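You operate a simulated robot arm through the tools that you are given. There is no shell and no other tool.

Carry out the task below with a simulated robot arm. There is one attempt and no reset: what you move stays moved.

Task
Start the purge as the rate card says: clamp the head, set valve and dial, switch the controller on.
Fine: the switch comes last; the pump stays running.

The check looks at the end state, three seconds after you hand in, the way a careful person would. Anything else that was tipped, shoved, dropped, spilled or broken makes it a failure.

Robot
A 6-joint arm with a two-finger gripper, fixed in place. Base frame: the origin is on the floor under the middle of its stand, x ahead of it, y to its left, z up; the work surface is at about z = 720. Readings come in mm, degrees, newtons and seconds.
It reaches about 1417 mm from its shoulder. Its first joint turns from -166.0 to 166.0 degrees. Payload 3.43 kg.
The tool frame sits at the grasp point between the pads (the TCP): z along the fingers, y along the line on which they close. The tips reach 20 mm beyond it. The gripper opens to 190 mm; its body begins 248 mm behind the TCP.
Orientation is that of the tool frame in the base frame, as a unit quaternion [w, x, y, z]. With the fingers straight down and closing along the base's y, the tool's x points along the base's -x, its y along +y and its z along -z.

Tools
- The arm moves only by the tool arm_command. Its argument "rows" is a list of rows, each a list of 7 numbers: the finger opening in cm, from 0 to 19, then the shift along the tool's x, y, z in cm, then the turn, a rotation vector about the tool's x, y, z in degrees. In form: [[claw, tx, ty, tz, rx, ry, rz], ...]. A call has 1 to 20 rows; each row is the pose to reach, as a shift and turn from the pose commanded when the call began, along the tool's axes at that moment. Each row takes 0.2 s and may step no farther than 50 mm and 8.6 degrees from the row before; otherwise, or with a gripper value out of range, the whole call is refused. A pose out of reach is approached as far as the arm can. The call stops where the force on the tool passes 50 N (or 10 N more than at its start, if that is more) or the arm is blocked; 0.2 s more then pass. The fingers move at their own pace (about 153 mm/s each) and stop on an object; they squeeze with about 35 N. The grip force told is the motor's: it shows also when the fingers shut on nothing. Time passes only in rows, and 0.2 s behind the last, so rows that repeat a pose let the fingers close. The reply holds the time, the measured pose of the TCP, the force on the tool along the base axes, the opening and the grip force, in the units named above and with some noise, with the torque about the TCP (base axes, N m) and any sound that the robot's microphone picked up.
- Cameras (640 x 400 px; columns grow to the right, rows downward): "scene" is fixed at [397.2, -653.2, 1587.7]; the picture's right is [0.85, -0.52, 0.00], its down [-0.46, -0.76, -0.46] and it looks along [0.24, 0.39, -0.89] (base axes); focal length 232 px, centre (320, 200). "wrist" rides on the gripper at [70, -8, -288] in the tool frame; the picture's right is [0.12, 0.99, 0.00], its down [-0.96, 0.12, -0.25] and it looks along [-0.24, 0.03, 0.97] (tool axes); focal length 261 px, centre (320, 200). There is no depth. A picture from a camera that has moved, and an enlarged one, comes with that camera's place and axes in the base frame and with its lens. The place of the scene camera against the robot may be out by one fixed shift of up to 25 mm in any direction.
- camera(camera): a new picture of that camera. The clock stands still meanwhile.
- slide_trunk(by): moves the trunk up (or, below 0, down) by that many mm; the arm rides with it, the base frame stays. It gives what a move gives, with no picture.
- enlarge(camera, box): a new picture of the part [left, top, right, bottom] of that camera's present view, enlarged. The clock stands still meanwhile.
- finish_job(): hands the job in; it is judged then, once.

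Places have to be worked out from the pictures, the camera data and where the tool is seen. Open the gripper and draw the arm clear of the work before you hand the job in, unless the task says otherwise.

The tools are called after "Request:" by a JSON object that holds its "method" and its "body". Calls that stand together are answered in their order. arm_command: Moves the arm, as the interface text tells. Its arguments: {"type":"object","properties":{"rows":{"type":"array"}},"required":["rows"]} The other tools are called the same way: slide_trunk (by) moves the trunk up or down; camera (camera) takes a picture; enlarge (camera, box) takes an enlarged picture of a part of a camera's view; finish_job () hands the job in.

At the start:

```text
time_s: 0.0
eef_pos: [708.7, -208.2, 1189.7]
tcp_rot: [0.0, 0.0, 1.0, 0.0]
force: [-0.4, 0.6, 0.0]
ft_torque: [0.0, 0.0, -0.07]
grip_width: 190.1
grip_force: 0.1
trunk travel left (down, up): [-200.0, 240.0]
```

scene: 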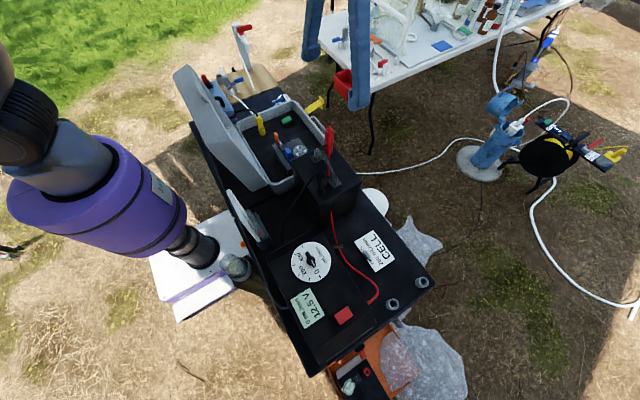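
wrist: 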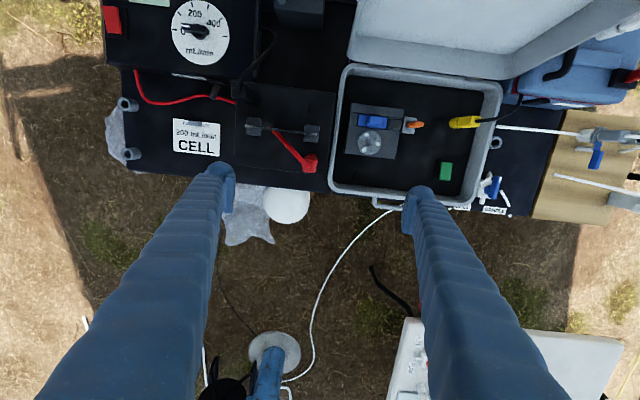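

I'll look closer at both views first to identify the rate card, clamp, valve, dial and switch.

Request:
{"method": "enlarge", "body": {"camera": "scene", "box": [260, 200, 440, 312]}}

Request:
{"method": "enlarge", "body": {"camera": "scene", "box": [180, 20, 360, 132]}}

Request:
{"method": "enlarge", "body": {"camera": "scene", "box": [220, 100, 380, 200]}}

Request:
{"method": "enlarge", "body": {"camera": "wrist", "box": [100, 0, 340, 150]}}

Request:
{"method": "enlarge", "body": {"camera": "wrist", "box": [320, 60, 560, 210]}}

Request:
{"method": "enlarge", "body": {"camera": "wrist", "box": [460, 90, 640, 230]}}

```text
3.56 times, centred on (350, 256) of scene
camera zoom: at [397.2, -653.2, 1587.7], right [0.85, -0.52, 0.0], down [-0.46, -0.76, -0.46], along [0.24, 0.39, -0.89], focal length 824 px, centre (213, 1)
```

zoom: 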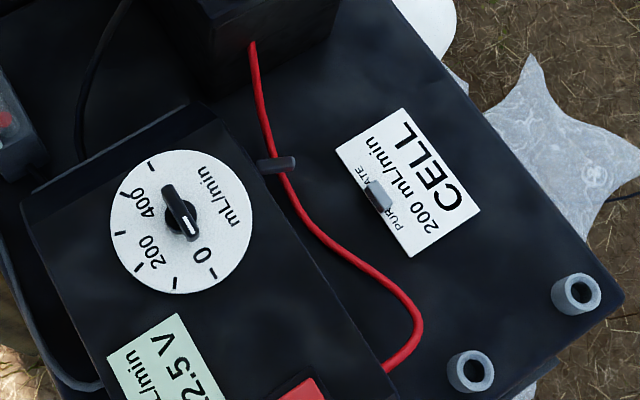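

```text
3.56 times, centred on (270, 76) of scene
camera zoom: at [397.2, -653.2, 1587.7], right [0.85, -0.52, 0.0], down [-0.46, -0.76, -0.46], along [0.24, 0.39, -0.89], focal length 824 px, centre (498, 641)
```

zoom: 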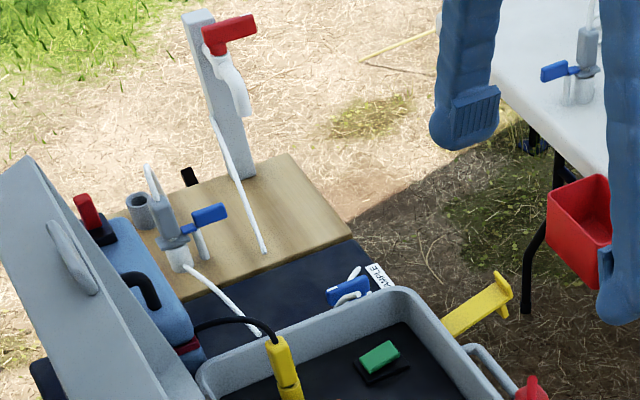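

```text
4.00 times, centred on (300, 150) of scene
camera zoom: at [397.2, -653.2, 1587.7], right [0.85, -0.52, 0.0], down [-0.46, -0.76, -0.46], along [0.24, 0.39, -0.89], focal length 927 px, centre (400, 400)
```

zoom: 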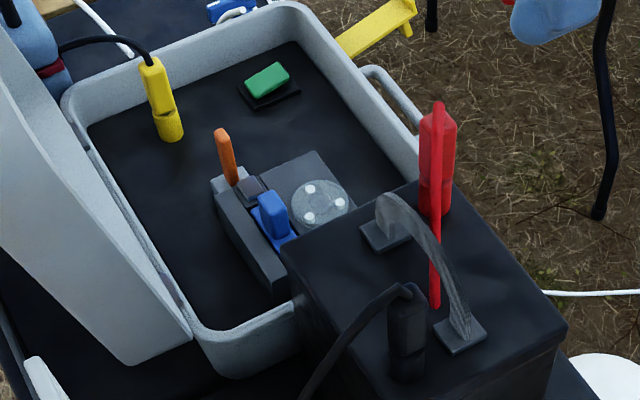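

```text
2.67 times, centred on (220, 75) of wrist
camera zoom: at [637.1, -216.7, 1478.3], right [-0.12, 0.99, 0.0], down [0.96, 0.12, 0.25], along [0.24, 0.03, -0.97], focal length 695 px, centre (587, 533)
```

zoom: 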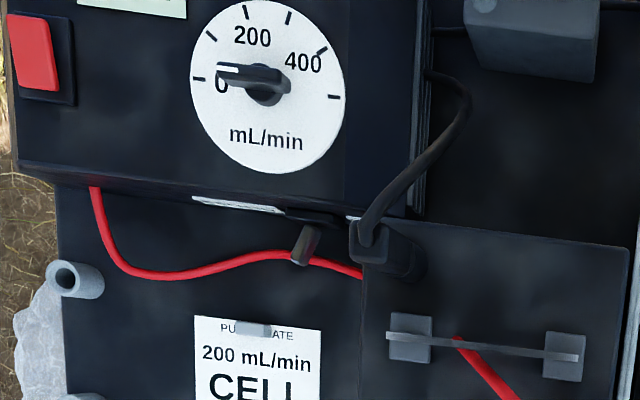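

```text
2.67 times, centred on (440, 135) of wrist
camera zoom: at [637.1, -216.7, 1478.3], right [-0.12, 0.99, 0.0], down [0.96, 0.12, 0.25], along [0.24, 0.03, -0.97], focal length 695 px, centre (0, 373)
```

zoom: 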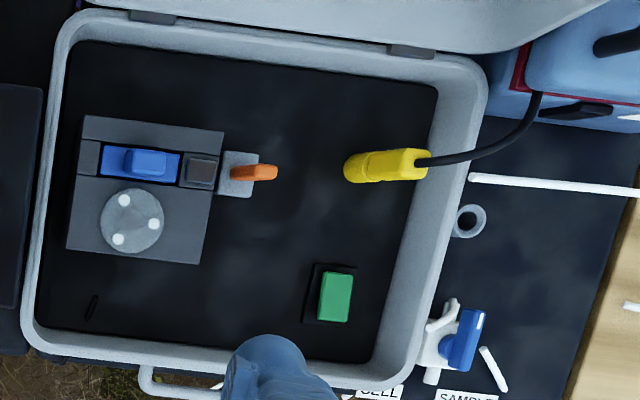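

```text
2.86 times, centred on (550, 160) of wrist
camera zoom: at [637.1, -216.7, 1478.3], right [-0.12, 0.99, 0.0], down [0.96, 0.12, 0.25], along [0.24, 0.03, -0.97], focal length 745 px, centre (-337, 314)
```

zoom: 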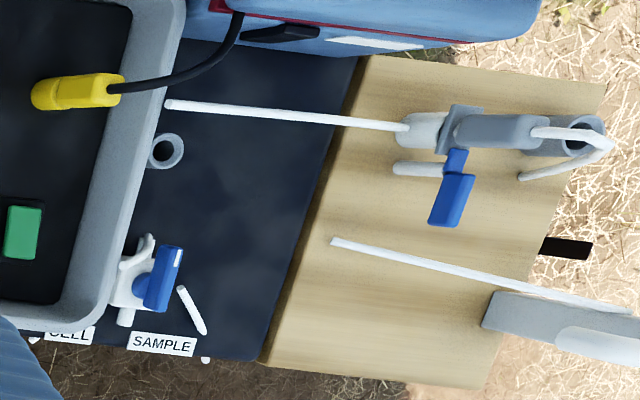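

Pump head with orange lever is in the case near (590,-60), the three-way valve near (717,284), the dial near (440,-518). I'll zoom harder on each to read their states.

Request:
{"method": "enlarge", "body": {"camera": "wrist", "box": [340, 95, 436, 155]}}

Request:
{"method": "enlarge", "body": {"camera": "wrist", "box": [462, 160, 526, 220]}}

Request:
{"method": "enlarge", "body": {"camera": "scene", "box": [264, 120, 328, 160]}}

Request:
{"method": "enlarge", "body": {"camera": "scene", "box": [260, 80, 324, 120]}}

Request:
{"method": "enlarge", "body": {"camera": "scene", "box": [280, 230, 376, 330]}}

Request:
{"method": "enlarge", "body": {"camera": "scene", "box": [210, 180, 290, 290]}}

```text
6.67 times, centred on (388, 125) of wrist
camera zoom: at [637.1, -216.7, 1478.3], right [-0.12, 0.99, 0.0], down [0.96, 0.12, 0.25], along [0.24, 0.03, -0.97], focal length 1738 px, centre (-133, 700)
```

zoom: 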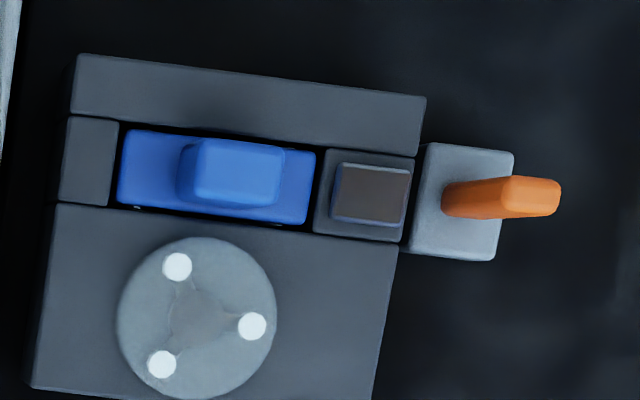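

```text
6.67 times, centred on (494, 190) of wrist
camera zoom: at [637.1, -216.7, 1478.3], right [-0.12, 0.99, 0.0], down [0.96, 0.12, 0.25], along [0.24, 0.03, -0.97], focal length 1738 px, centre (-840, 267)
```

zoom: 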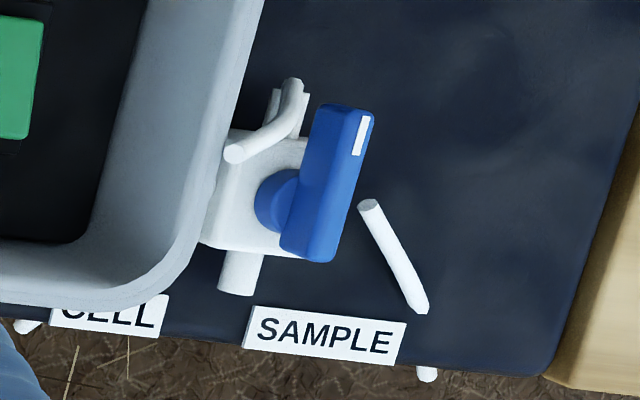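

```text
10.00 times, centred on (296, 140) of scene
camera zoom: at [397.2, -653.2, 1587.7], right [0.85, -0.52, 0.0], down [-0.46, -0.76, -0.46], along [0.24, 0.39, -0.89], focal length 2317 px, centre (560, 800)
```

zoom: 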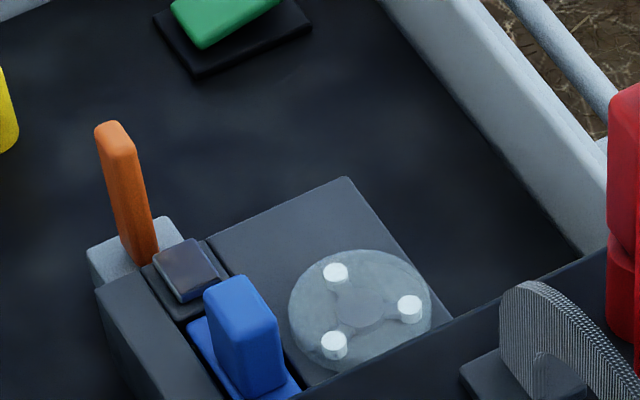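

```text
10.00 times, centred on (292, 100) of scene
camera zoom: at [397.2, -653.2, 1587.7], right [0.85, -0.52, 0.0], down [-0.46, -0.76, -0.46], along [0.24, 0.39, -0.89], focal length 2317 px, centre (600, 1200)
```

zoom: 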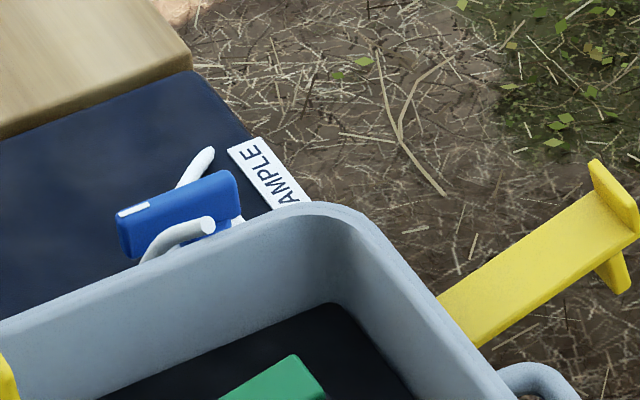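

```text
4.00 times, centred on (328, 280) of scene
camera zoom: at [397.2, -653.2, 1587.7], right [0.85, -0.52, 0.0], down [-0.46, -0.76, -0.46], along [0.24, 0.39, -0.89], focal length 927 px, centre (288, -120)
```

zoom: 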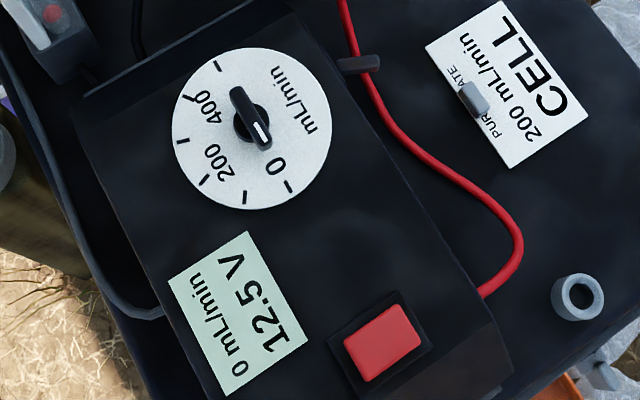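

```text
3.64 times, centred on (250, 235) of scene
camera zoom: at [397.2, -653.2, 1587.7], right [0.85, -0.52, 0.0], down [-0.46, -0.76, -0.46], along [0.24, 0.39, -0.89], focal length 843 px, centre (574, 73)
```

zoom: 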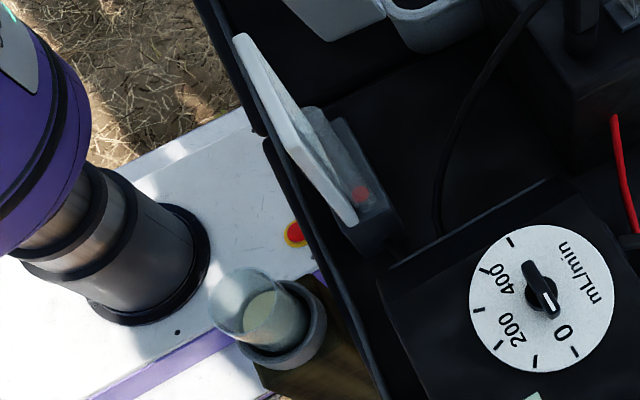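

The dial reads near 0, the display shows 0 mL/min, and the rate card says CELL at 200 mL/min; the valve handle seems to point elsewhere. I'll shift the wrist camera over the case for a second view, staying at the same height.

Request:
{"method": "arm_command", "body": {"rows": [[19, 2, 4, 0, 0, 0, 0], [19, 4, 8, 0, 0, 0, 0], [19, 6, 12, 0, 0, 0, 0], [19, 8, 16, 0, 0, 0, 0], [19, 10, 20, 0, 0, 0, 0]]}}

Request:
{"method": "camera", "body": {"camera": "wrist"}}

Request:
{"method": "camera", "body": {"camera": "scene"}}

```text
time_s: 1.2
eef_pos: [606.8, -6.8, 1192.1]
tcp_rot: [0.0, -0.001, 1.0, 0.0]
force: [-0.7, 0.5, -0.1]
ft_torque: [0.02, -0.05, -0.01]
grip_width: 190.1
grip_force: 0.0
trunk travel left (down, up): [-200.0, 240.0]
```

```text
taken
camera wrist: at [535.7, -15.1, 1480.1], right [-0.12, 0.99, 0.0], down [0.96, 0.12, 0.25], along [0.25, 0.03, -0.97], focal length 261 px, centre (320, 200)
```

wrist: 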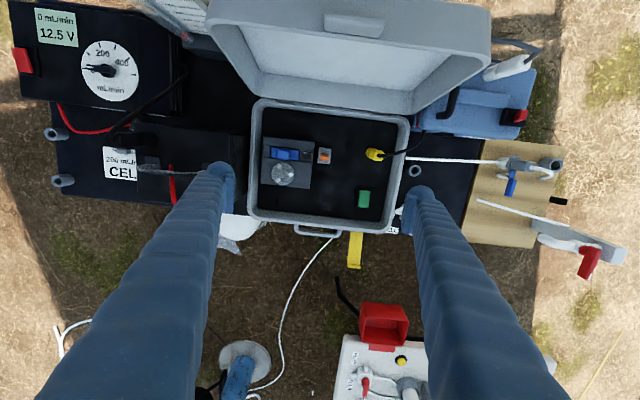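

```text
taken
```

scene: 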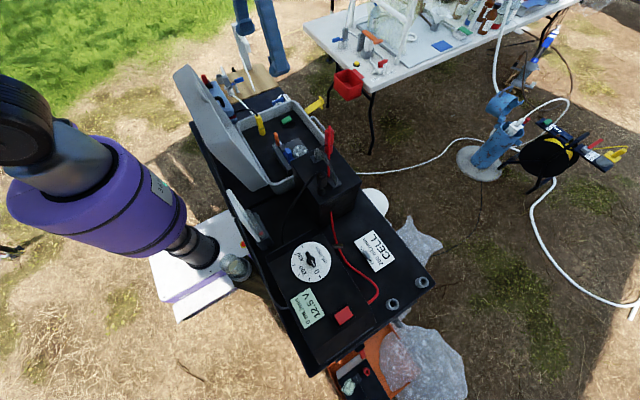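

Now I have a second viewpoint; I'll zoom in for detail and triangulation.

Request:
{"method": "enlarge", "body": {"camera": "wrist", "box": [240, 130, 352, 200]}}

Request:
{"method": "enlarge", "body": {"camera": "wrist", "box": [340, 150, 452, 240]}}

Request:
{"method": "enlarge", "body": {"camera": "wrist", "box": [0, 0, 208, 130]}}

Request:
{"method": "enlarge", "body": {"camera": "wrist", "box": [40, 100, 232, 220]}}

Request:
{"method": "enlarge", "body": {"camera": "wrist", "box": [130, 0, 322, 120]}}

```text
5.71 times, centred on (296, 165) of wrist
camera zoom: at [535.7, -15.1, 1480.1], right [-0.12, 0.99, 0.0], down [0.96, 0.12, 0.25], along [0.25, 0.03, -0.97], focal length 1489 px, centre (457, 400)
```

zoom: 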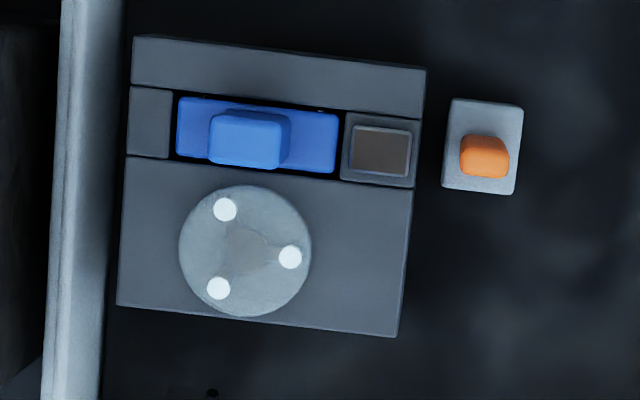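

```text
4.44 times, centred on (396, 195) of wrist
camera zoom: at [535.7, -15.1, 1480.1], right [-0.12, 0.99, 0.0], down [0.96, 0.12, 0.25], along [0.25, 0.03, -0.97], focal length 1158 px, centre (-18, 222)
```

zoom: 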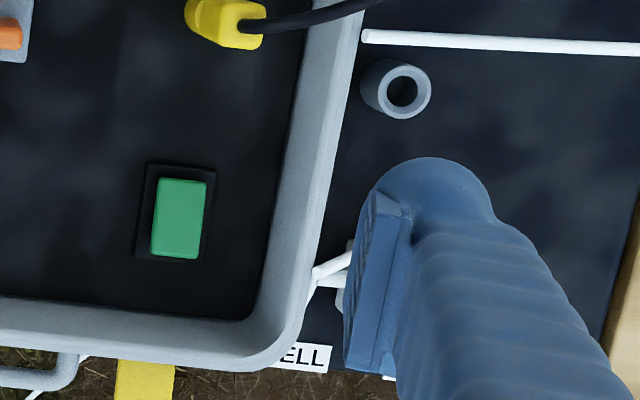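

```text
3.08 times, centred on (104, 65) of wrist
camera zoom: at [535.7, -15.1, 1480.1], right [-0.12, 0.99, 0.0], down [0.96, 0.12, 0.25], along [0.25, 0.03, -0.97], focal length 802 px, centre (985, 615)
```

zoom: 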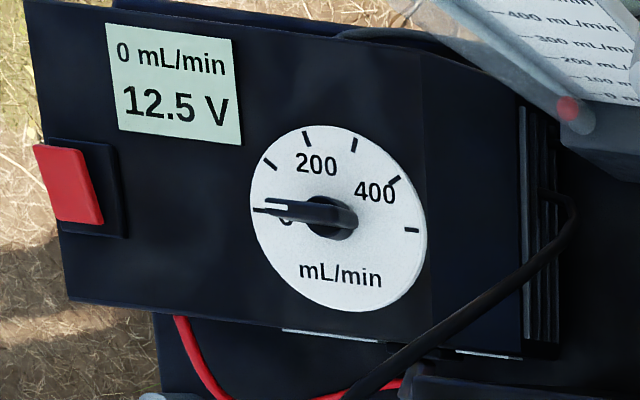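

```text
3.33 times, centred on (136, 160) of wrist
camera zoom: at [535.7, -15.1, 1480.1], right [-0.12, 0.99, 0.0], down [0.96, 0.12, 0.25], along [0.25, 0.03, -0.97], focal length 869 px, centre (933, 333)
```

zoom: 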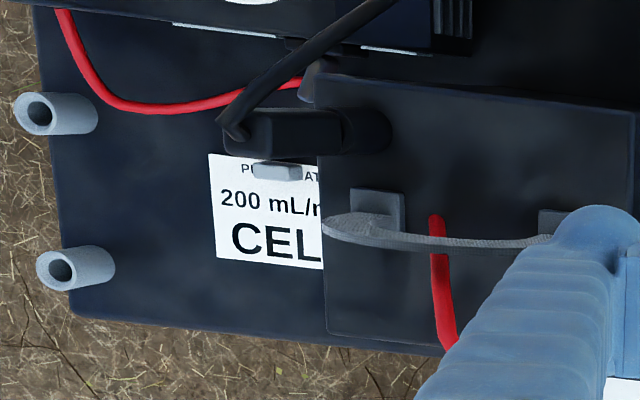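

```text
3.33 times, centred on (226, 60) of wrist
camera zoom: at [535.7, -15.1, 1480.1], right [-0.12, 0.99, 0.0], down [0.96, 0.12, 0.25], along [0.25, 0.03, -0.97], focal length 869 px, centre (633, 667)
```

zoom: 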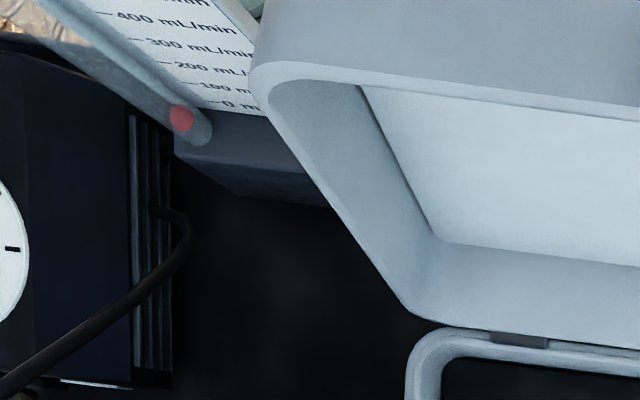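

The red float device is a flow meter (rotameter) on 0, and the red rocker sits on the controller beside the dial. I'll check the lid extent in the scene view and zoom the lever region before going in with an oblique view.

Request:
{"method": "enlarge", "body": {"camera": "scene", "box": [160, 50, 352, 220]}}

Request:
{"method": "enlarge", "body": {"camera": "wrist", "box": [200, 0, 584, 240]}}

```text
2.35 times, centred on (256, 135) of scene
camera zoom: at [397.2, -653.2, 1587.7], right [0.85, -0.52, 0.0], down [-0.46, -0.76, -0.46], along [0.24, 0.39, -0.89], focal length 545 px, centre (471, 353)
```

zoom: 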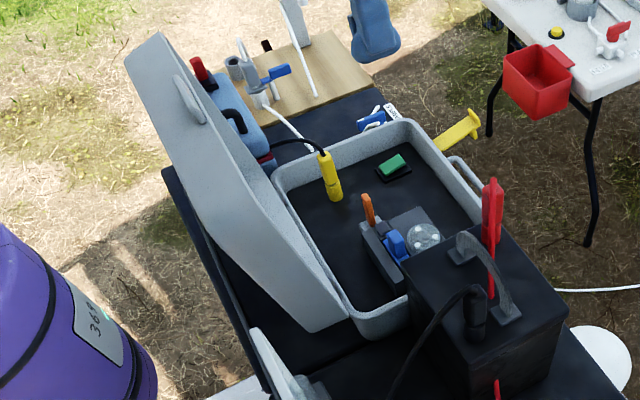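

```text
1.67 times, centred on (392, 120) of wrist
camera zoom: at [535.7, -15.1, 1480.1], right [-0.12, 0.99, 0.0], down [0.96, 0.12, 0.25], along [0.25, 0.03, -0.97], focal length 434 px, centre (200, 333)
```

zoom: 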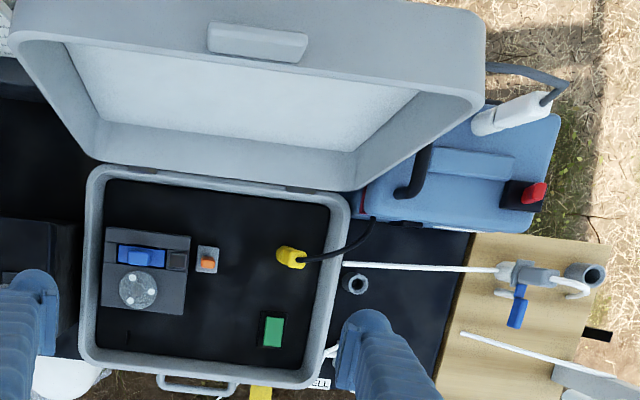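

The open lid stands up to about z≈1170 at x≈420, so I need to keep the gripper body clear of it. I'll tilt and look at the pump head from the +y side, staying well above everything.

Request:
{"method": "arm_command", "body": {"rows": [[19, 0, 3, 1.5, 6.5, 0, 0], [19, 0, 6, 3, 13, 0, 0], [19, 0, 9, 4.5, 19.5, 0, 0], [19, 0, 12, 6, 26, 0, 0], [19, 0, 15, 7.5, 32.5, 0, 0], [19, 0, 18, 9, 39, 0, 0]]}}

Request:
{"method": "camera", "body": {"camera": "wrist"}}

```text
time_s: 2.6
eef_pos: [611.0, 171.4, 1100.5]
tcp_rot: [-0.001, 0.0, 0.942, -0.334]
force: [-0.4, -0.1, -0.1]
ft_torque: [0.0, 0.0, -0.04]
grip_width: 190.0
grip_force: 0.1
trunk travel left (down, up): [-200.0, 240.0]
```

```text
taken
camera wrist: at [539.0, 345.7, 1329.7], right [-0.12, 0.77, -0.63], down [0.96, 0.25, 0.12], along [0.24, -0.59, -0.77], focal length 261 px, centre (320, 200)
```

wrist: 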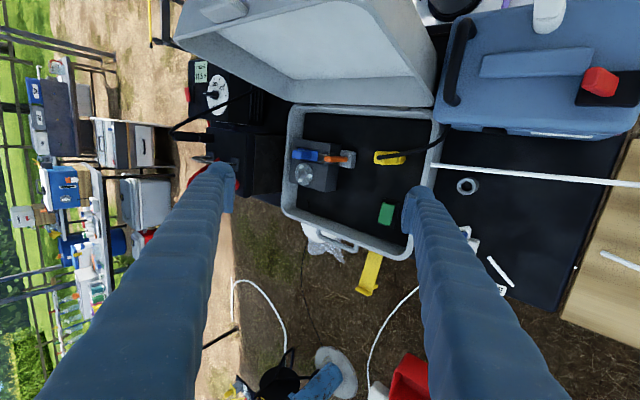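

Request:
{"method": "enlarge", "body": {"camera": "wrist", "box": [280, 130, 376, 200]}}

Request:
{"method": "enlarge", "body": {"camera": "wrist", "box": [360, 190, 424, 240]}}

Request:
{"method": "enlarge", "body": {"camera": "wrist", "box": [430, 200, 540, 310]}}

Request:
{"method": "enlarge", "body": {"camera": "wrist", "box": [170, 40, 298, 190]}}

```text
5.71 times, centred on (328, 165) of wrist
camera zoom: at [539.0, 345.7, 1329.7], right [-0.12, 0.77, -0.63], down [0.96, 0.25, 0.12], along [0.24, -0.59, -0.77], focal length 1489 px, centre (274, 400)
```

zoom: 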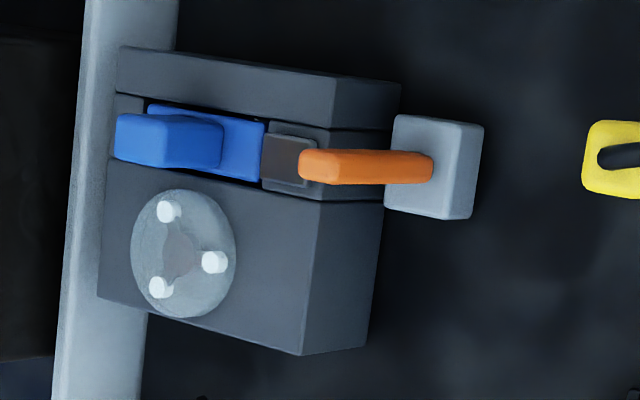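

```text
8.00 times, centred on (392, 215) of wrist
camera zoom: at [539.0, 345.7, 1329.7], right [-0.12, 0.77, -0.63], down [0.96, 0.25, 0.12], along [0.24, -0.59, -0.77], focal length 2085 px, centre (-256, 80)
```

zoom: 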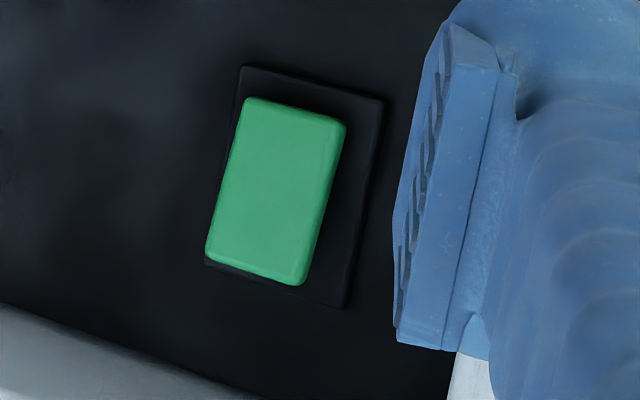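

```text
3.64 times, centred on (485, 255) of wrist
camera zoom: at [539.0, 345.7, 1329.7], right [-0.12, 0.77, -0.63], down [0.96, 0.25, 0.12], along [0.24, -0.59, -0.77], focal length 948 px, centre (-280, 0)
```

zoom: 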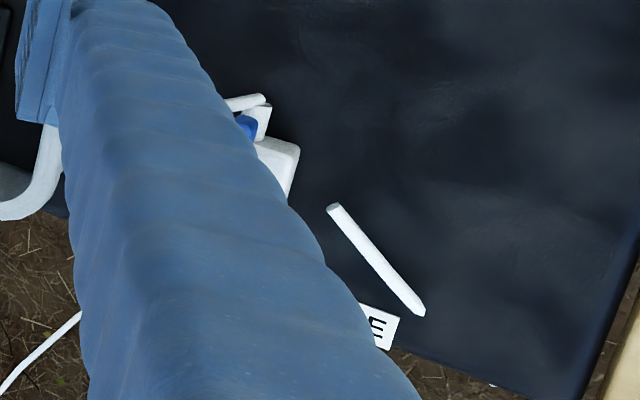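

```text
2.67 times, centred on (234, 115) of wrist
camera zoom: at [539.0, 345.7, 1329.7], right [-0.12, 0.77, -0.63], down [0.96, 0.25, 0.12], along [0.24, -0.59, -0.77], focal length 695 px, centre (549, 427)
```

zoom: 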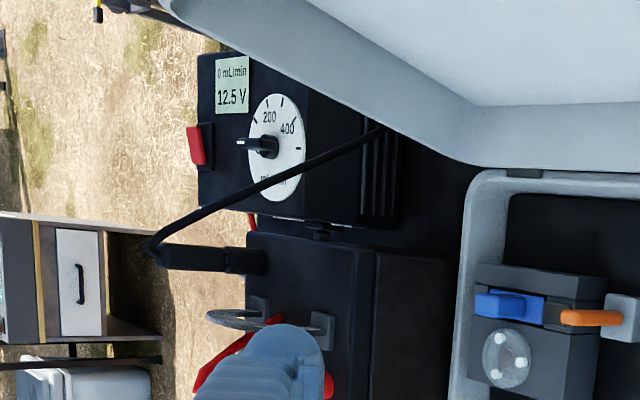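

The orange lever stands upright at about (588, 3), from z≈800 to ≈875, in line with the head's slot. I'll zoom further on the lever, brown piece and blue tab to understand the clamp.

Request:
{"method": "enlarge", "body": {"camera": "wrist", "box": [290, 138, 354, 178]}}

Request:
{"method": "enlarge", "body": {"camera": "scene", "box": [268, 128, 308, 164]}}

Request:
{"method": "camera", "body": {"camera": "scene"}}

```text
10.00 times, centred on (322, 158) of wrist
camera zoom: at [539.0, 345.7, 1329.7], right [-0.12, 0.77, -0.63], down [0.96, 0.25, 0.12], along [0.24, -0.59, -0.77], focal length 2606 px, centre (300, 620)
```

zoom: 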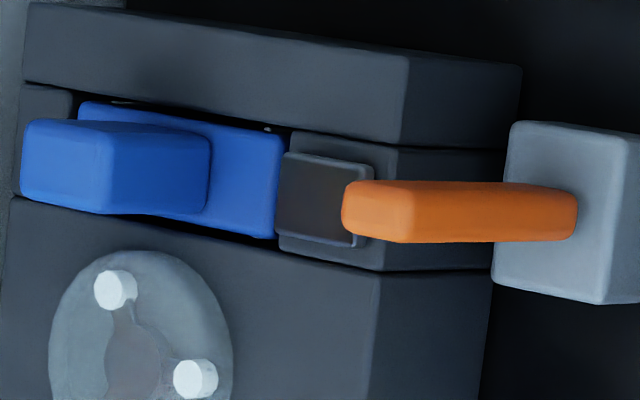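

```text
11.11 times, centred on (288, 146) of scene
camera zoom: at [397.2, -653.2, 1587.7], right [0.85, -0.52, 0.0], down [-0.46, -0.76, -0.46], along [0.24, 0.39, -0.89], focal length 2575 px, centre (676, 800)
```

zoom: 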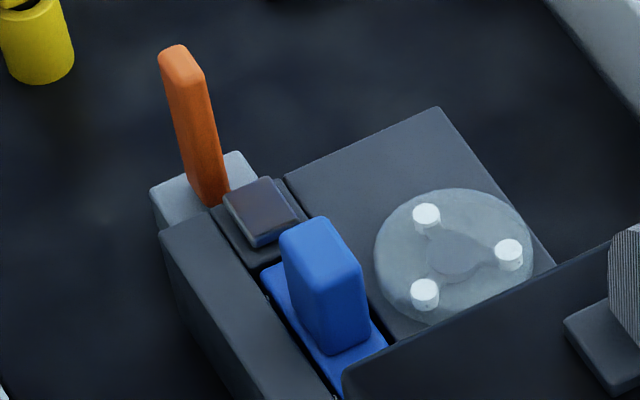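

```text
taken
```

scene: 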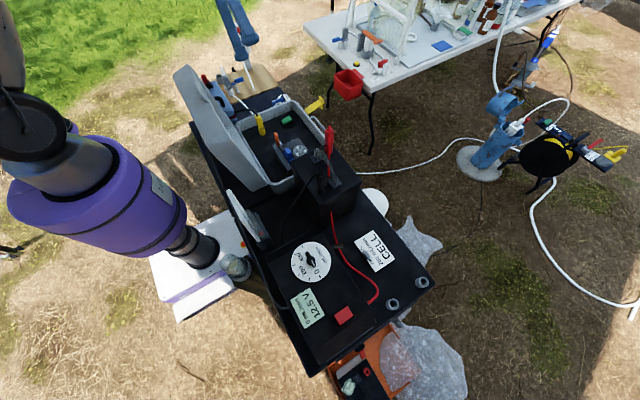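

The brown pad looks like the lever's keeper, so the orange lever folds down towards -y onto the head. Next I need a good view of the valve: I'll straighten up and place the camera over it.

Request:
{"method": "arm_command", "body": {"rows": [[19, -1.8, 1.55, -1.25, -6.5, 0, 0], [19, -3.6, 3.1, -2.5, -13, 0, 0], [19, -5.4, 4.65, -3.75, -19.5, 0, 0], [19, -7.2, 6.2, -5, -26, 0, 0], [19, -9, 7.75, -6.25, -32.5, 0, 0], [19, -10.8, 9.3, -7.5, -39, 0, 0]]}}

Request:
{"method": "camera", "body": {"camera": "wrist"}}

Request:
{"method": "camera", "body": {"camera": "scene"}}

```text
time_s: 4.0
eef_pos: [717.1, 292.4, 1100.0]
tcp_rot: [0.0, 0.0, 1.0, 0.001]
force: [0.0, -0.4, -0.1]
ft_torque: [0.03, 0.05, 0.0]
grip_width: 190.2
grip_force: 0.0
trunk travel left (down, up): [-200.0, 240.0]
```

```text
taken
camera wrist: at [645.7, 282.8, 1388.3], right [-0.12, 0.99, 0.0], down [0.96, 0.12, 0.25], along [0.24, 0.03, -0.97], focal length 261 px, centre (320, 200)
```

wrist: 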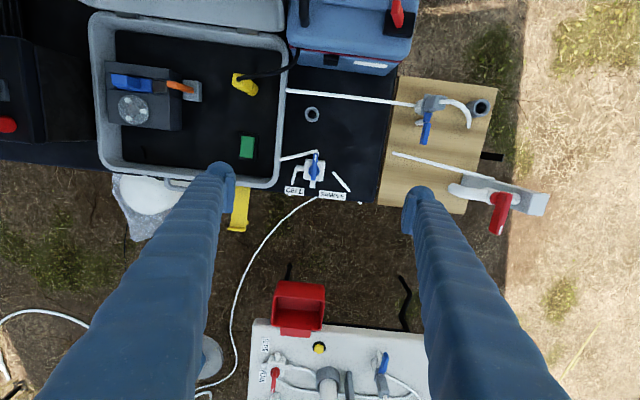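

```text
taken
```

scene: 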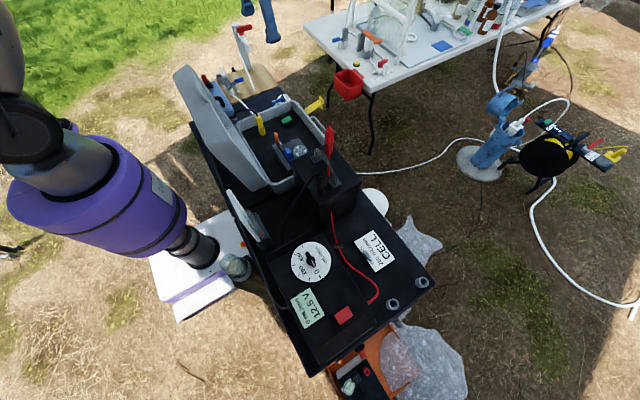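

Request:
{"method": "enlarge", "body": {"camera": "wrist", "box": [272, 140, 368, 205]}}

Request:
{"method": "enlarge", "body": {"camera": "wrist", "box": [220, 60, 300, 160]}}

Request:
{"method": "enlarge", "body": {"camera": "wrist", "box": [90, 50, 218, 150]}}

Request:
{"method": "enlarge", "body": {"camera": "wrist", "box": [240, 0, 432, 120]}}

```text
6.15 times, centred on (320, 172) of wrist
camera zoom: at [645.7, 282.8, 1388.3], right [-0.12, 0.99, 0.0], down [0.96, 0.12, 0.25], along [0.24, 0.03, -0.97], focal length 1604 px, centre (320, 369)
```

zoom: 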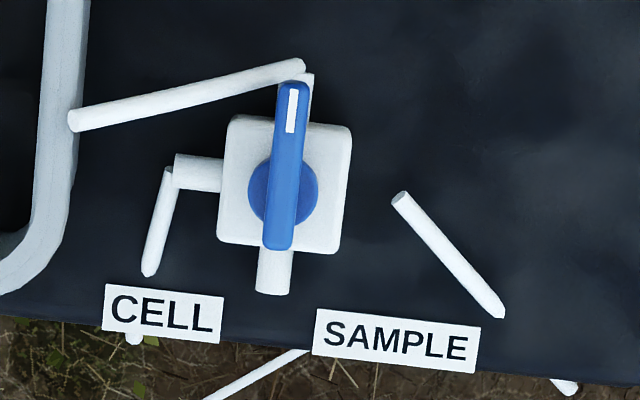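

```text
4.00 times, centred on (260, 110) of wrist
camera zoom: at [645.7, 282.8, 1388.3], right [-0.12, 0.99, 0.0], down [0.96, 0.12, 0.25], along [0.24, 0.03, -0.97], focal length 1043 px, centre (560, 560)
```

zoom: 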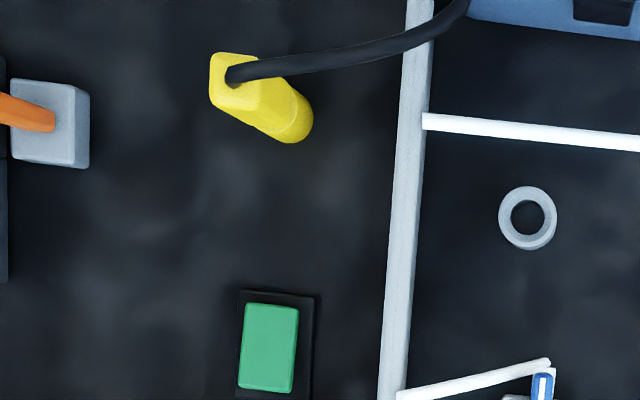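

```text
4.00 times, centred on (154, 100) of wrist
camera zoom: at [645.7, 282.8, 1388.3], right [-0.12, 0.99, 0.0], down [0.96, 0.12, 0.25], along [0.24, 0.03, -0.97], focal length 1043 px, centre (984, 600)
```

zoom: 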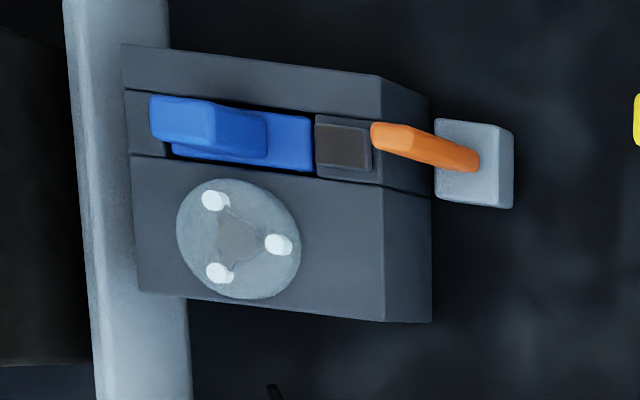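

```text
3.33 times, centred on (336, 60) of wrist
camera zoom: at [645.7, 282.8, 1388.3], right [-0.12, 0.99, 0.0], down [0.96, 0.12, 0.25], along [0.24, 0.03, -0.97], focal length 869 px, centre (267, 667)
```

zoom: 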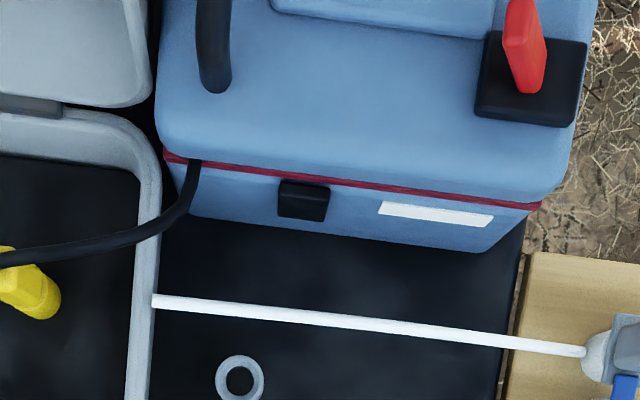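

The valve body has stubs with the pump tube on the -x side, the CELL tube on the -y side and the SAMPLE tube to the +y side; the handle's white mark points -x. I'll check similar valves on the neighbouring benches for handle conventions.

Request:
{"method": "enlarge", "body": {"camera": "wrist", "box": [250, 320, 420, 400]}}

Request:
{"method": "enlarge", "body": {"camera": "wrist", "box": [390, 80, 560, 240]}}

Request:
{"method": "enlarge", "body": {"camera": "wrist", "box": [296, 145, 336, 190]}}

Request:
{"method": "enlarge", "body": {"camera": "scene", "box": [320, 0, 520, 120]}}

Request:
{"method": "enlarge", "body": {"camera": "scene", "box": [325, 295, 361, 331]}}

Request:
{"method": "enlarge", "body": {"camera": "scene", "box": [270, 105, 306, 130]}}

```text
3.76 times, centred on (335, 360) of wrist
camera zoom: at [645.7, 282.8, 1388.3], right [-0.12, 0.99, 0.0], down [0.96, 0.12, 0.25], along [0.24, 0.03, -0.97], focal length 981 px, centre (264, -402)
```

zoom: 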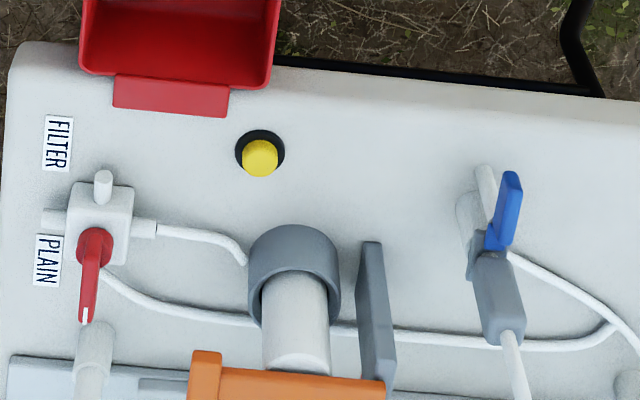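

```text
2.50 times, centred on (475, 160) of wrist
camera zoom: at [645.7, 282.8, 1388.3], right [-0.12, 0.99, 0.0], down [0.96, 0.12, 0.25], along [0.24, 0.03, -0.97], focal length 652 px, centre (-68, 300)
```

zoom: 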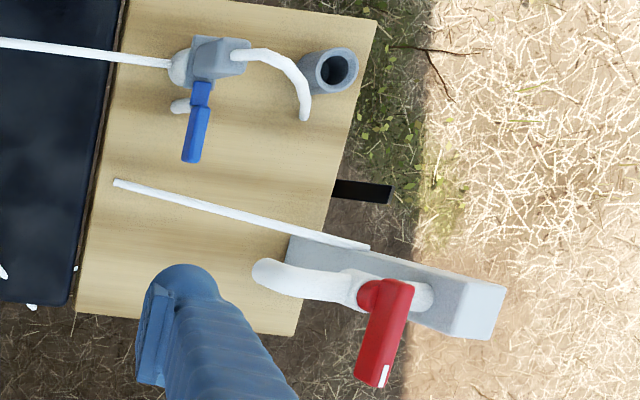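

```text
8.89 times, centred on (316, 168) of wrist
camera zoom: at [645.7, 282.8, 1388.3], right [-0.12, 0.99, 0.0], down [0.96, 0.12, 0.25], along [0.24, 0.03, -0.97], focal length 2317 px, centre (356, 489)
```

zoom: 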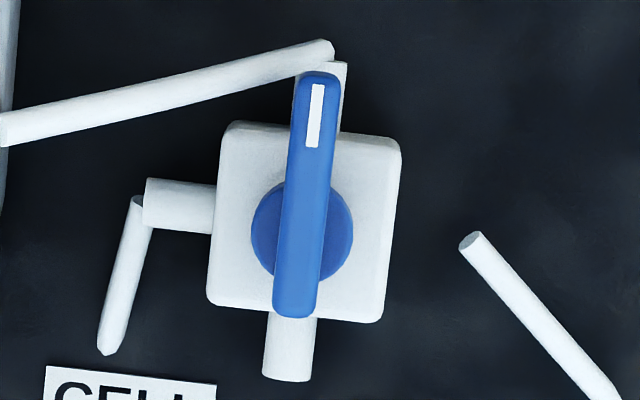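

```text
3.20 times, centred on (420, 60) of scene
camera zoom: at [397.2, -653.2, 1587.7], right [0.85, -0.52, 0.0], down [-0.46, -0.76, -0.46], along [0.24, 0.39, -0.89], focal length 742 px, centre (0, 648)
```

zoom: 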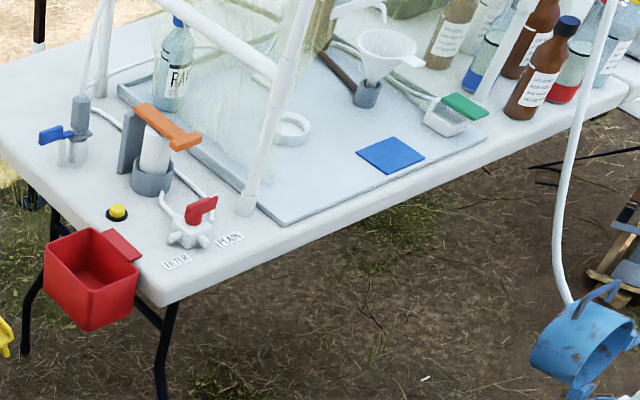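

```text
11.11 times, centred on (343, 313) of scene
camera zoom: at [397.2, -653.2, 1587.7], right [0.85, -0.52, 0.0], down [-0.46, -0.76, -0.46], along [0.24, 0.39, -0.89], focal length 2575 px, centre (64, -1056)
```

zoom: 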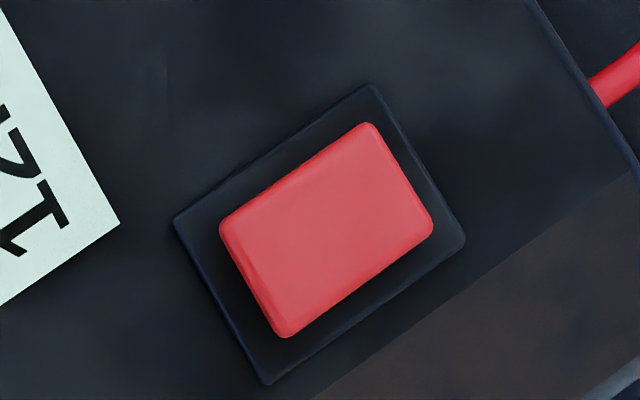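

```text
16.00 times, centred on (288, 118) of scene
camera zoom: at [397.2, -653.2, 1587.7], right [0.85, -0.52, 0.0], down [-0.46, -0.76, -0.46], along [0.24, 0.39, -0.89], focal length 3708 px, centre (832, 1520)
```

zoom: 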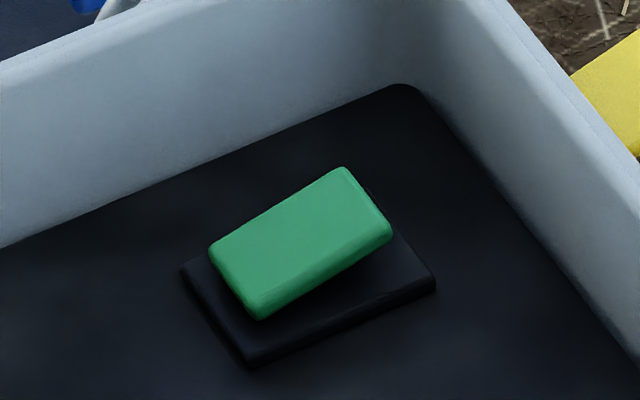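

Triangulation: head top z≈833, lever base top z≈800 at (588,2), blue tab top z≈873, and a red battery clamp reaching up to z≈1061 near (691,-226), which I must stay clear of. I need a flatter side look at the clamp to see how it pivots, so I'll tilt to view from the +y side at lower elevation.

Request:
{"method": "arm_command", "body": {"rows": [[19, 1.3, -1.8, 0.7, 7.5, 0, 0], [19, 2.6, -3.6, 1.4, 15, 0, 0], [19, 3.9, -5.4, 2.1, 22.5, 0, 0], [19, 5.2, -7.2, 2.8, 30, 0, 0], [19, 6.5, -9.0, 3.5, 37.5, 0, 0], [19, 7.8, -10.8, 4.2, 45, 0, 0], [19, 9.1, -12.6, 4.9, 52.5, 0, 0], [19, 10.4, -14.4, 5.6, 60, 0, 0]]}}

Request:
{"method": "camera", "body": {"camera": "wrist"}}

```text
time_s: 5.8
eef_pos: [611.1, 148.8, 1043.6]
tcp_rot: [0.0, 0.001, 0.866, -0.501]
force: [-0.6, 0.5, 0.3]
ft_torque: [0.02, -0.02, -0.02]
grip_width: 189.9
grip_force: 0.0
trunk travel left (down, up): [-200.0, 240.0]
```

```text
taken
camera wrist: at [541.0, 393.1, 1194.7], right [-0.12, 0.49, -0.86], down [0.96, 0.27, 0.02], along [0.25, -0.83, -0.51], focal length 261 px, centre (320, 200)
```

wrist: 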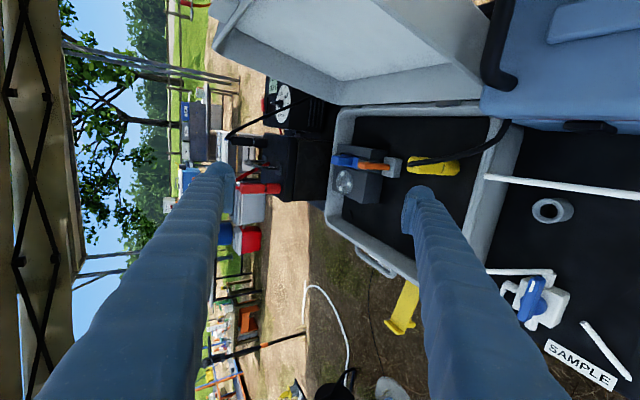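

Request:
{"method": "enlarge", "body": {"camera": "wrist", "box": [325, 135, 413, 205]}}

Request:
{"method": "enlarge", "body": {"camera": "wrist", "box": [360, 140, 412, 185]}}

Request:
{"method": "enlarge", "body": {"camera": "wrist", "box": [480, 250, 640, 390]}}

```text
5.71 times, centred on (369, 170) of wrist
camera zoom: at [541.0, 393.1, 1194.7], right [-0.12, 0.49, -0.86], down [0.96, 0.27, 0.02], along [0.25, -0.83, -0.51], focal length 1489 px, centre (40, 371)
```

zoom: 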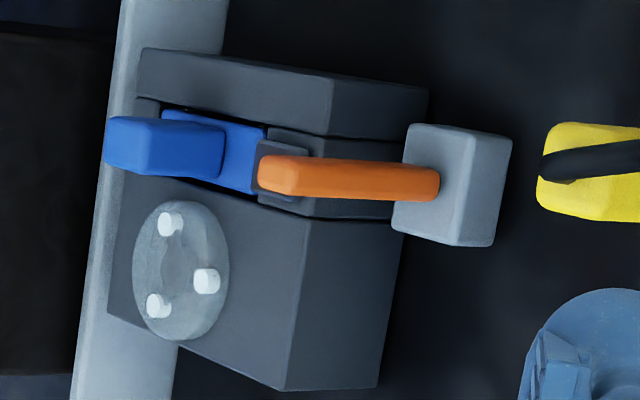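

```text
8.89 times, centred on (386, 162) of wrist
camera zoom: at [541.0, 393.1, 1194.7], right [-0.12, 0.49, -0.86], down [0.96, 0.27, 0.02], along [0.25, -0.83, -0.51], focal length 2317 px, centre (-267, 533)
```

zoom: 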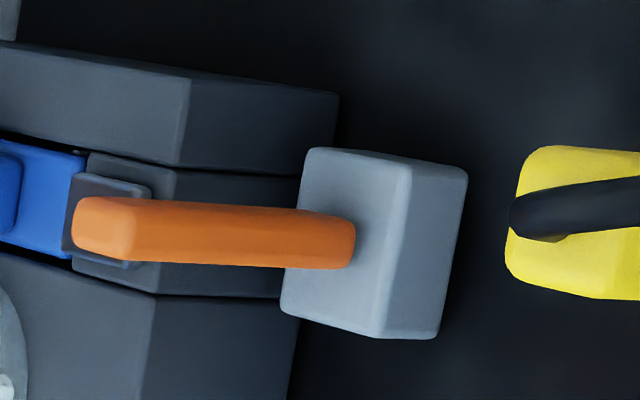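

```text
2.86 times, centred on (560, 320) of wrist
camera zoom: at [541.0, 393.1, 1194.7], right [-0.12, 0.49, -0.86], down [0.96, 0.27, 0.02], along [0.25, -0.83, -0.51], focal length 745 px, centre (-366, -143)
```

zoom: 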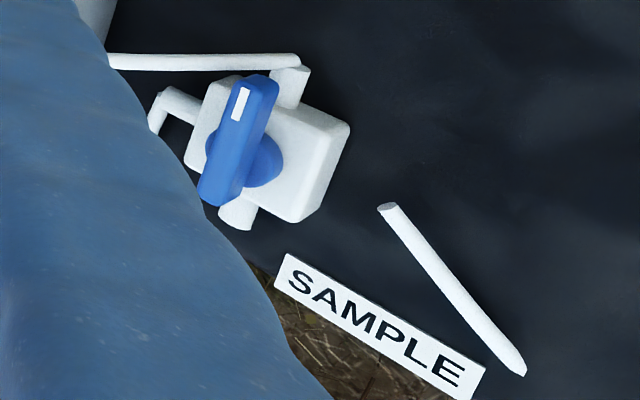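

The lever comes out of a separate grey base with no visible hinge pin, and the blue shoe sits in a slot with a small gap. I'll zoom tighter on the blue shoe and its gaps.

Request:
{"method": "enlarge", "body": {"camera": "wrist", "box": [328, 142, 376, 176]}}

Request:
{"method": "enlarge", "body": {"camera": "scene", "box": [282, 140, 310, 162]}}

Request:
{"method": "enlarge", "body": {"camera": "scene", "box": [274, 126, 302, 150]}}

```text
11.76 times, centred on (352, 159) of wrist
camera zoom: at [541.0, 393.1, 1194.7], right [-0.12, 0.49, -0.86], down [0.96, 0.27, 0.02], along [0.25, -0.83, -0.51], focal length 3066 px, centre (-56, 682)
```

zoom: 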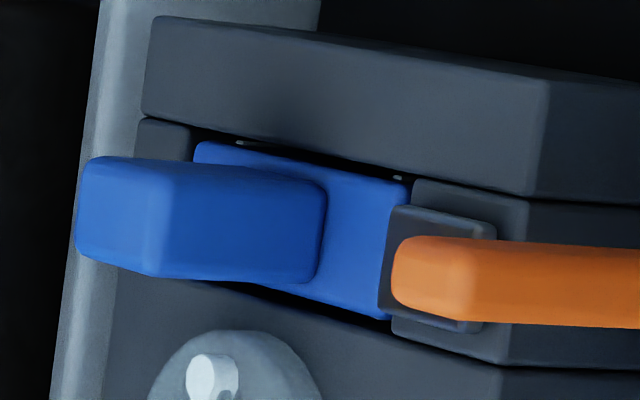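

```text
16.00 times, centred on (296, 151) of scene
camera zoom: at [397.2, -653.2, 1587.7], right [0.85, -0.52, 0.0], down [-0.46, -0.76, -0.46], along [0.24, 0.39, -0.89], focal length 3708 px, centre (704, 984)
```

zoom: 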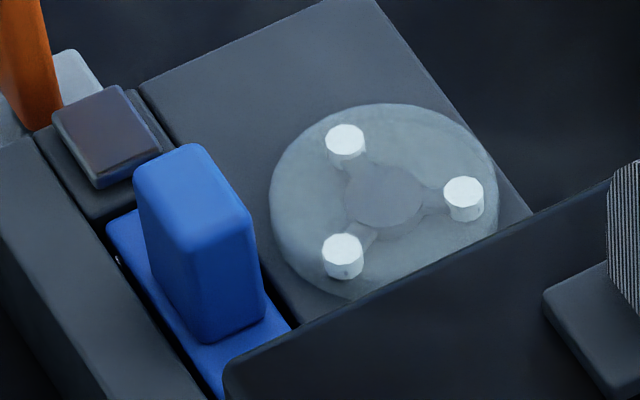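

```text
16.00 times, centred on (288, 138) of scene
camera zoom: at [397.2, -653.2, 1587.7], right [0.85, -0.52, 0.0], down [-0.46, -0.76, -0.46], along [0.24, 0.39, -0.89], focal length 3708 px, centre (832, 1192)
```

zoom: 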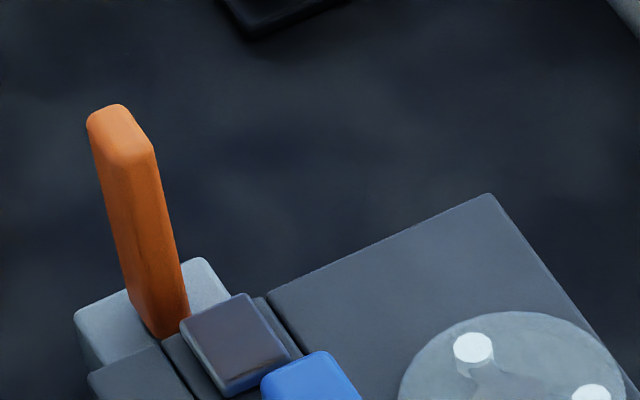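

The tube runs under the blue shoe and the brown square looks like an unlit lamp. The orange lever is the most likely clamp handle; I'll straighten the tool above it with a narrower opening and feel gently which way it moves.

Request:
{"method": "arm_command", "body": {"rows": [[19, 0.3, -0.55, 1.8, -7.5, 0, 0], [19, 0.6, -1.1, 3.6, -15, 0, 0], [18, 0.9, -1.65, 5.4, -22.5, 0, 0], [16, 1.2, -2.2, 7.2, -30, 0, 0], [14, 1.5, -2.75, 9.0, -37.5, 0, 0], [12, 1.8, -3.3, 10.8, -45, 0, 0], [10, 2.1, -3.85, 12.6, -52.5, 0, 0], [8, 2.3, -4.41, 14.43, -60, 0, 0], [8, 2.3, -4.41, 14.43, -60, 0, 0]]}}

Request:
{"method": "camera", "body": {"camera": "wrist"}}

Request:
{"method": "camera", "body": {"camera": "scene"}}

```text
time_s: 7.8
eef_pos: [590.0, -1.0, 1012.0]
tcp_rot: [0.0, 0.0, 1.0, 0.001]
force: [-0.5, -0.4, -0.4]
ft_torque: [0.18, 0.0, 0.02]
grip_width: 80.0
grip_force: 0.0
trunk travel left (down, up): [-200.0, 240.0]
```

```text
taken
camera wrist: at [518.5, -10.4, 1299.6], right [-0.12, 0.99, 0.0], down [0.96, 0.12, 0.25], along [0.25, 0.03, -0.97], focal length 261 px, centre (320, 200)
```

wrist: 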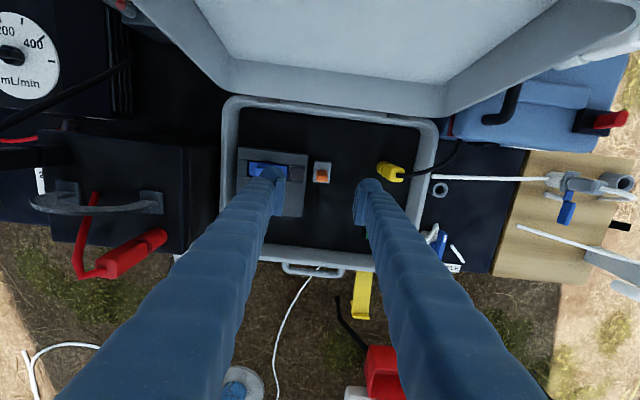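

```text
taken
```

scene: 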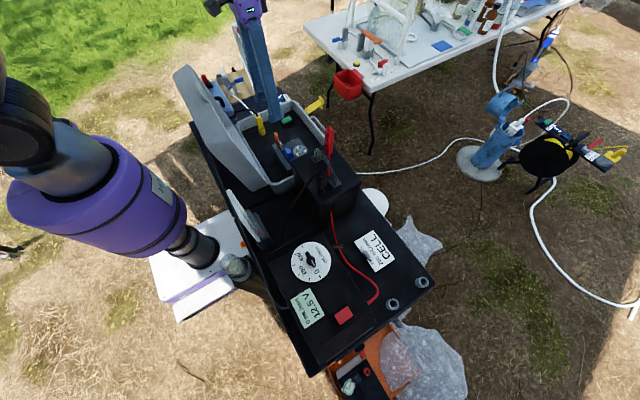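

Request:
{"method": "enlarge", "body": {"camera": "wrist", "box": [230, 140, 390, 240]}}

Request:
{"method": "enlarge", "body": {"camera": "scene", "box": [200, 0, 360, 200]}}

```text
4.00 times, centred on (310, 190) of wrist
camera zoom: at [518.5, -10.4, 1299.6], right [-0.12, 0.99, 0.0], down [0.96, 0.12, 0.25], along [0.25, 0.03, -0.97], focal length 1043 px, centre (360, 240)
```

zoom: 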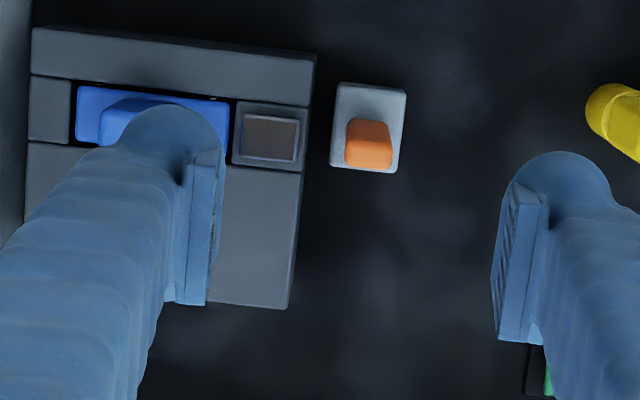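

```text
2.00 times, centred on (280, 100) of scene
camera zoom: at [397.2, -653.2, 1587.7], right [0.85, -0.52, 0.0], down [-0.46, -0.76, -0.46], along [0.24, 0.39, -0.89], focal length 464 px, centre (400, 400)
```

zoom: 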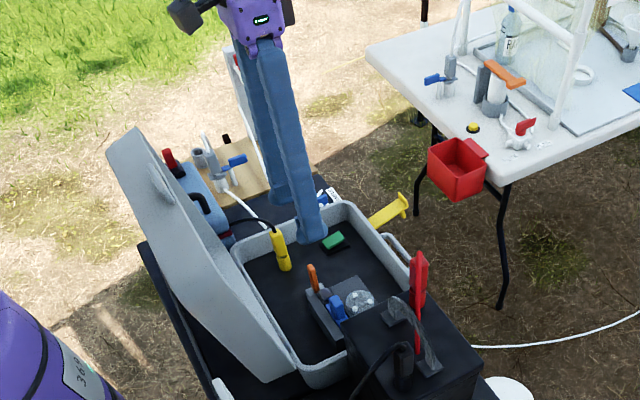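

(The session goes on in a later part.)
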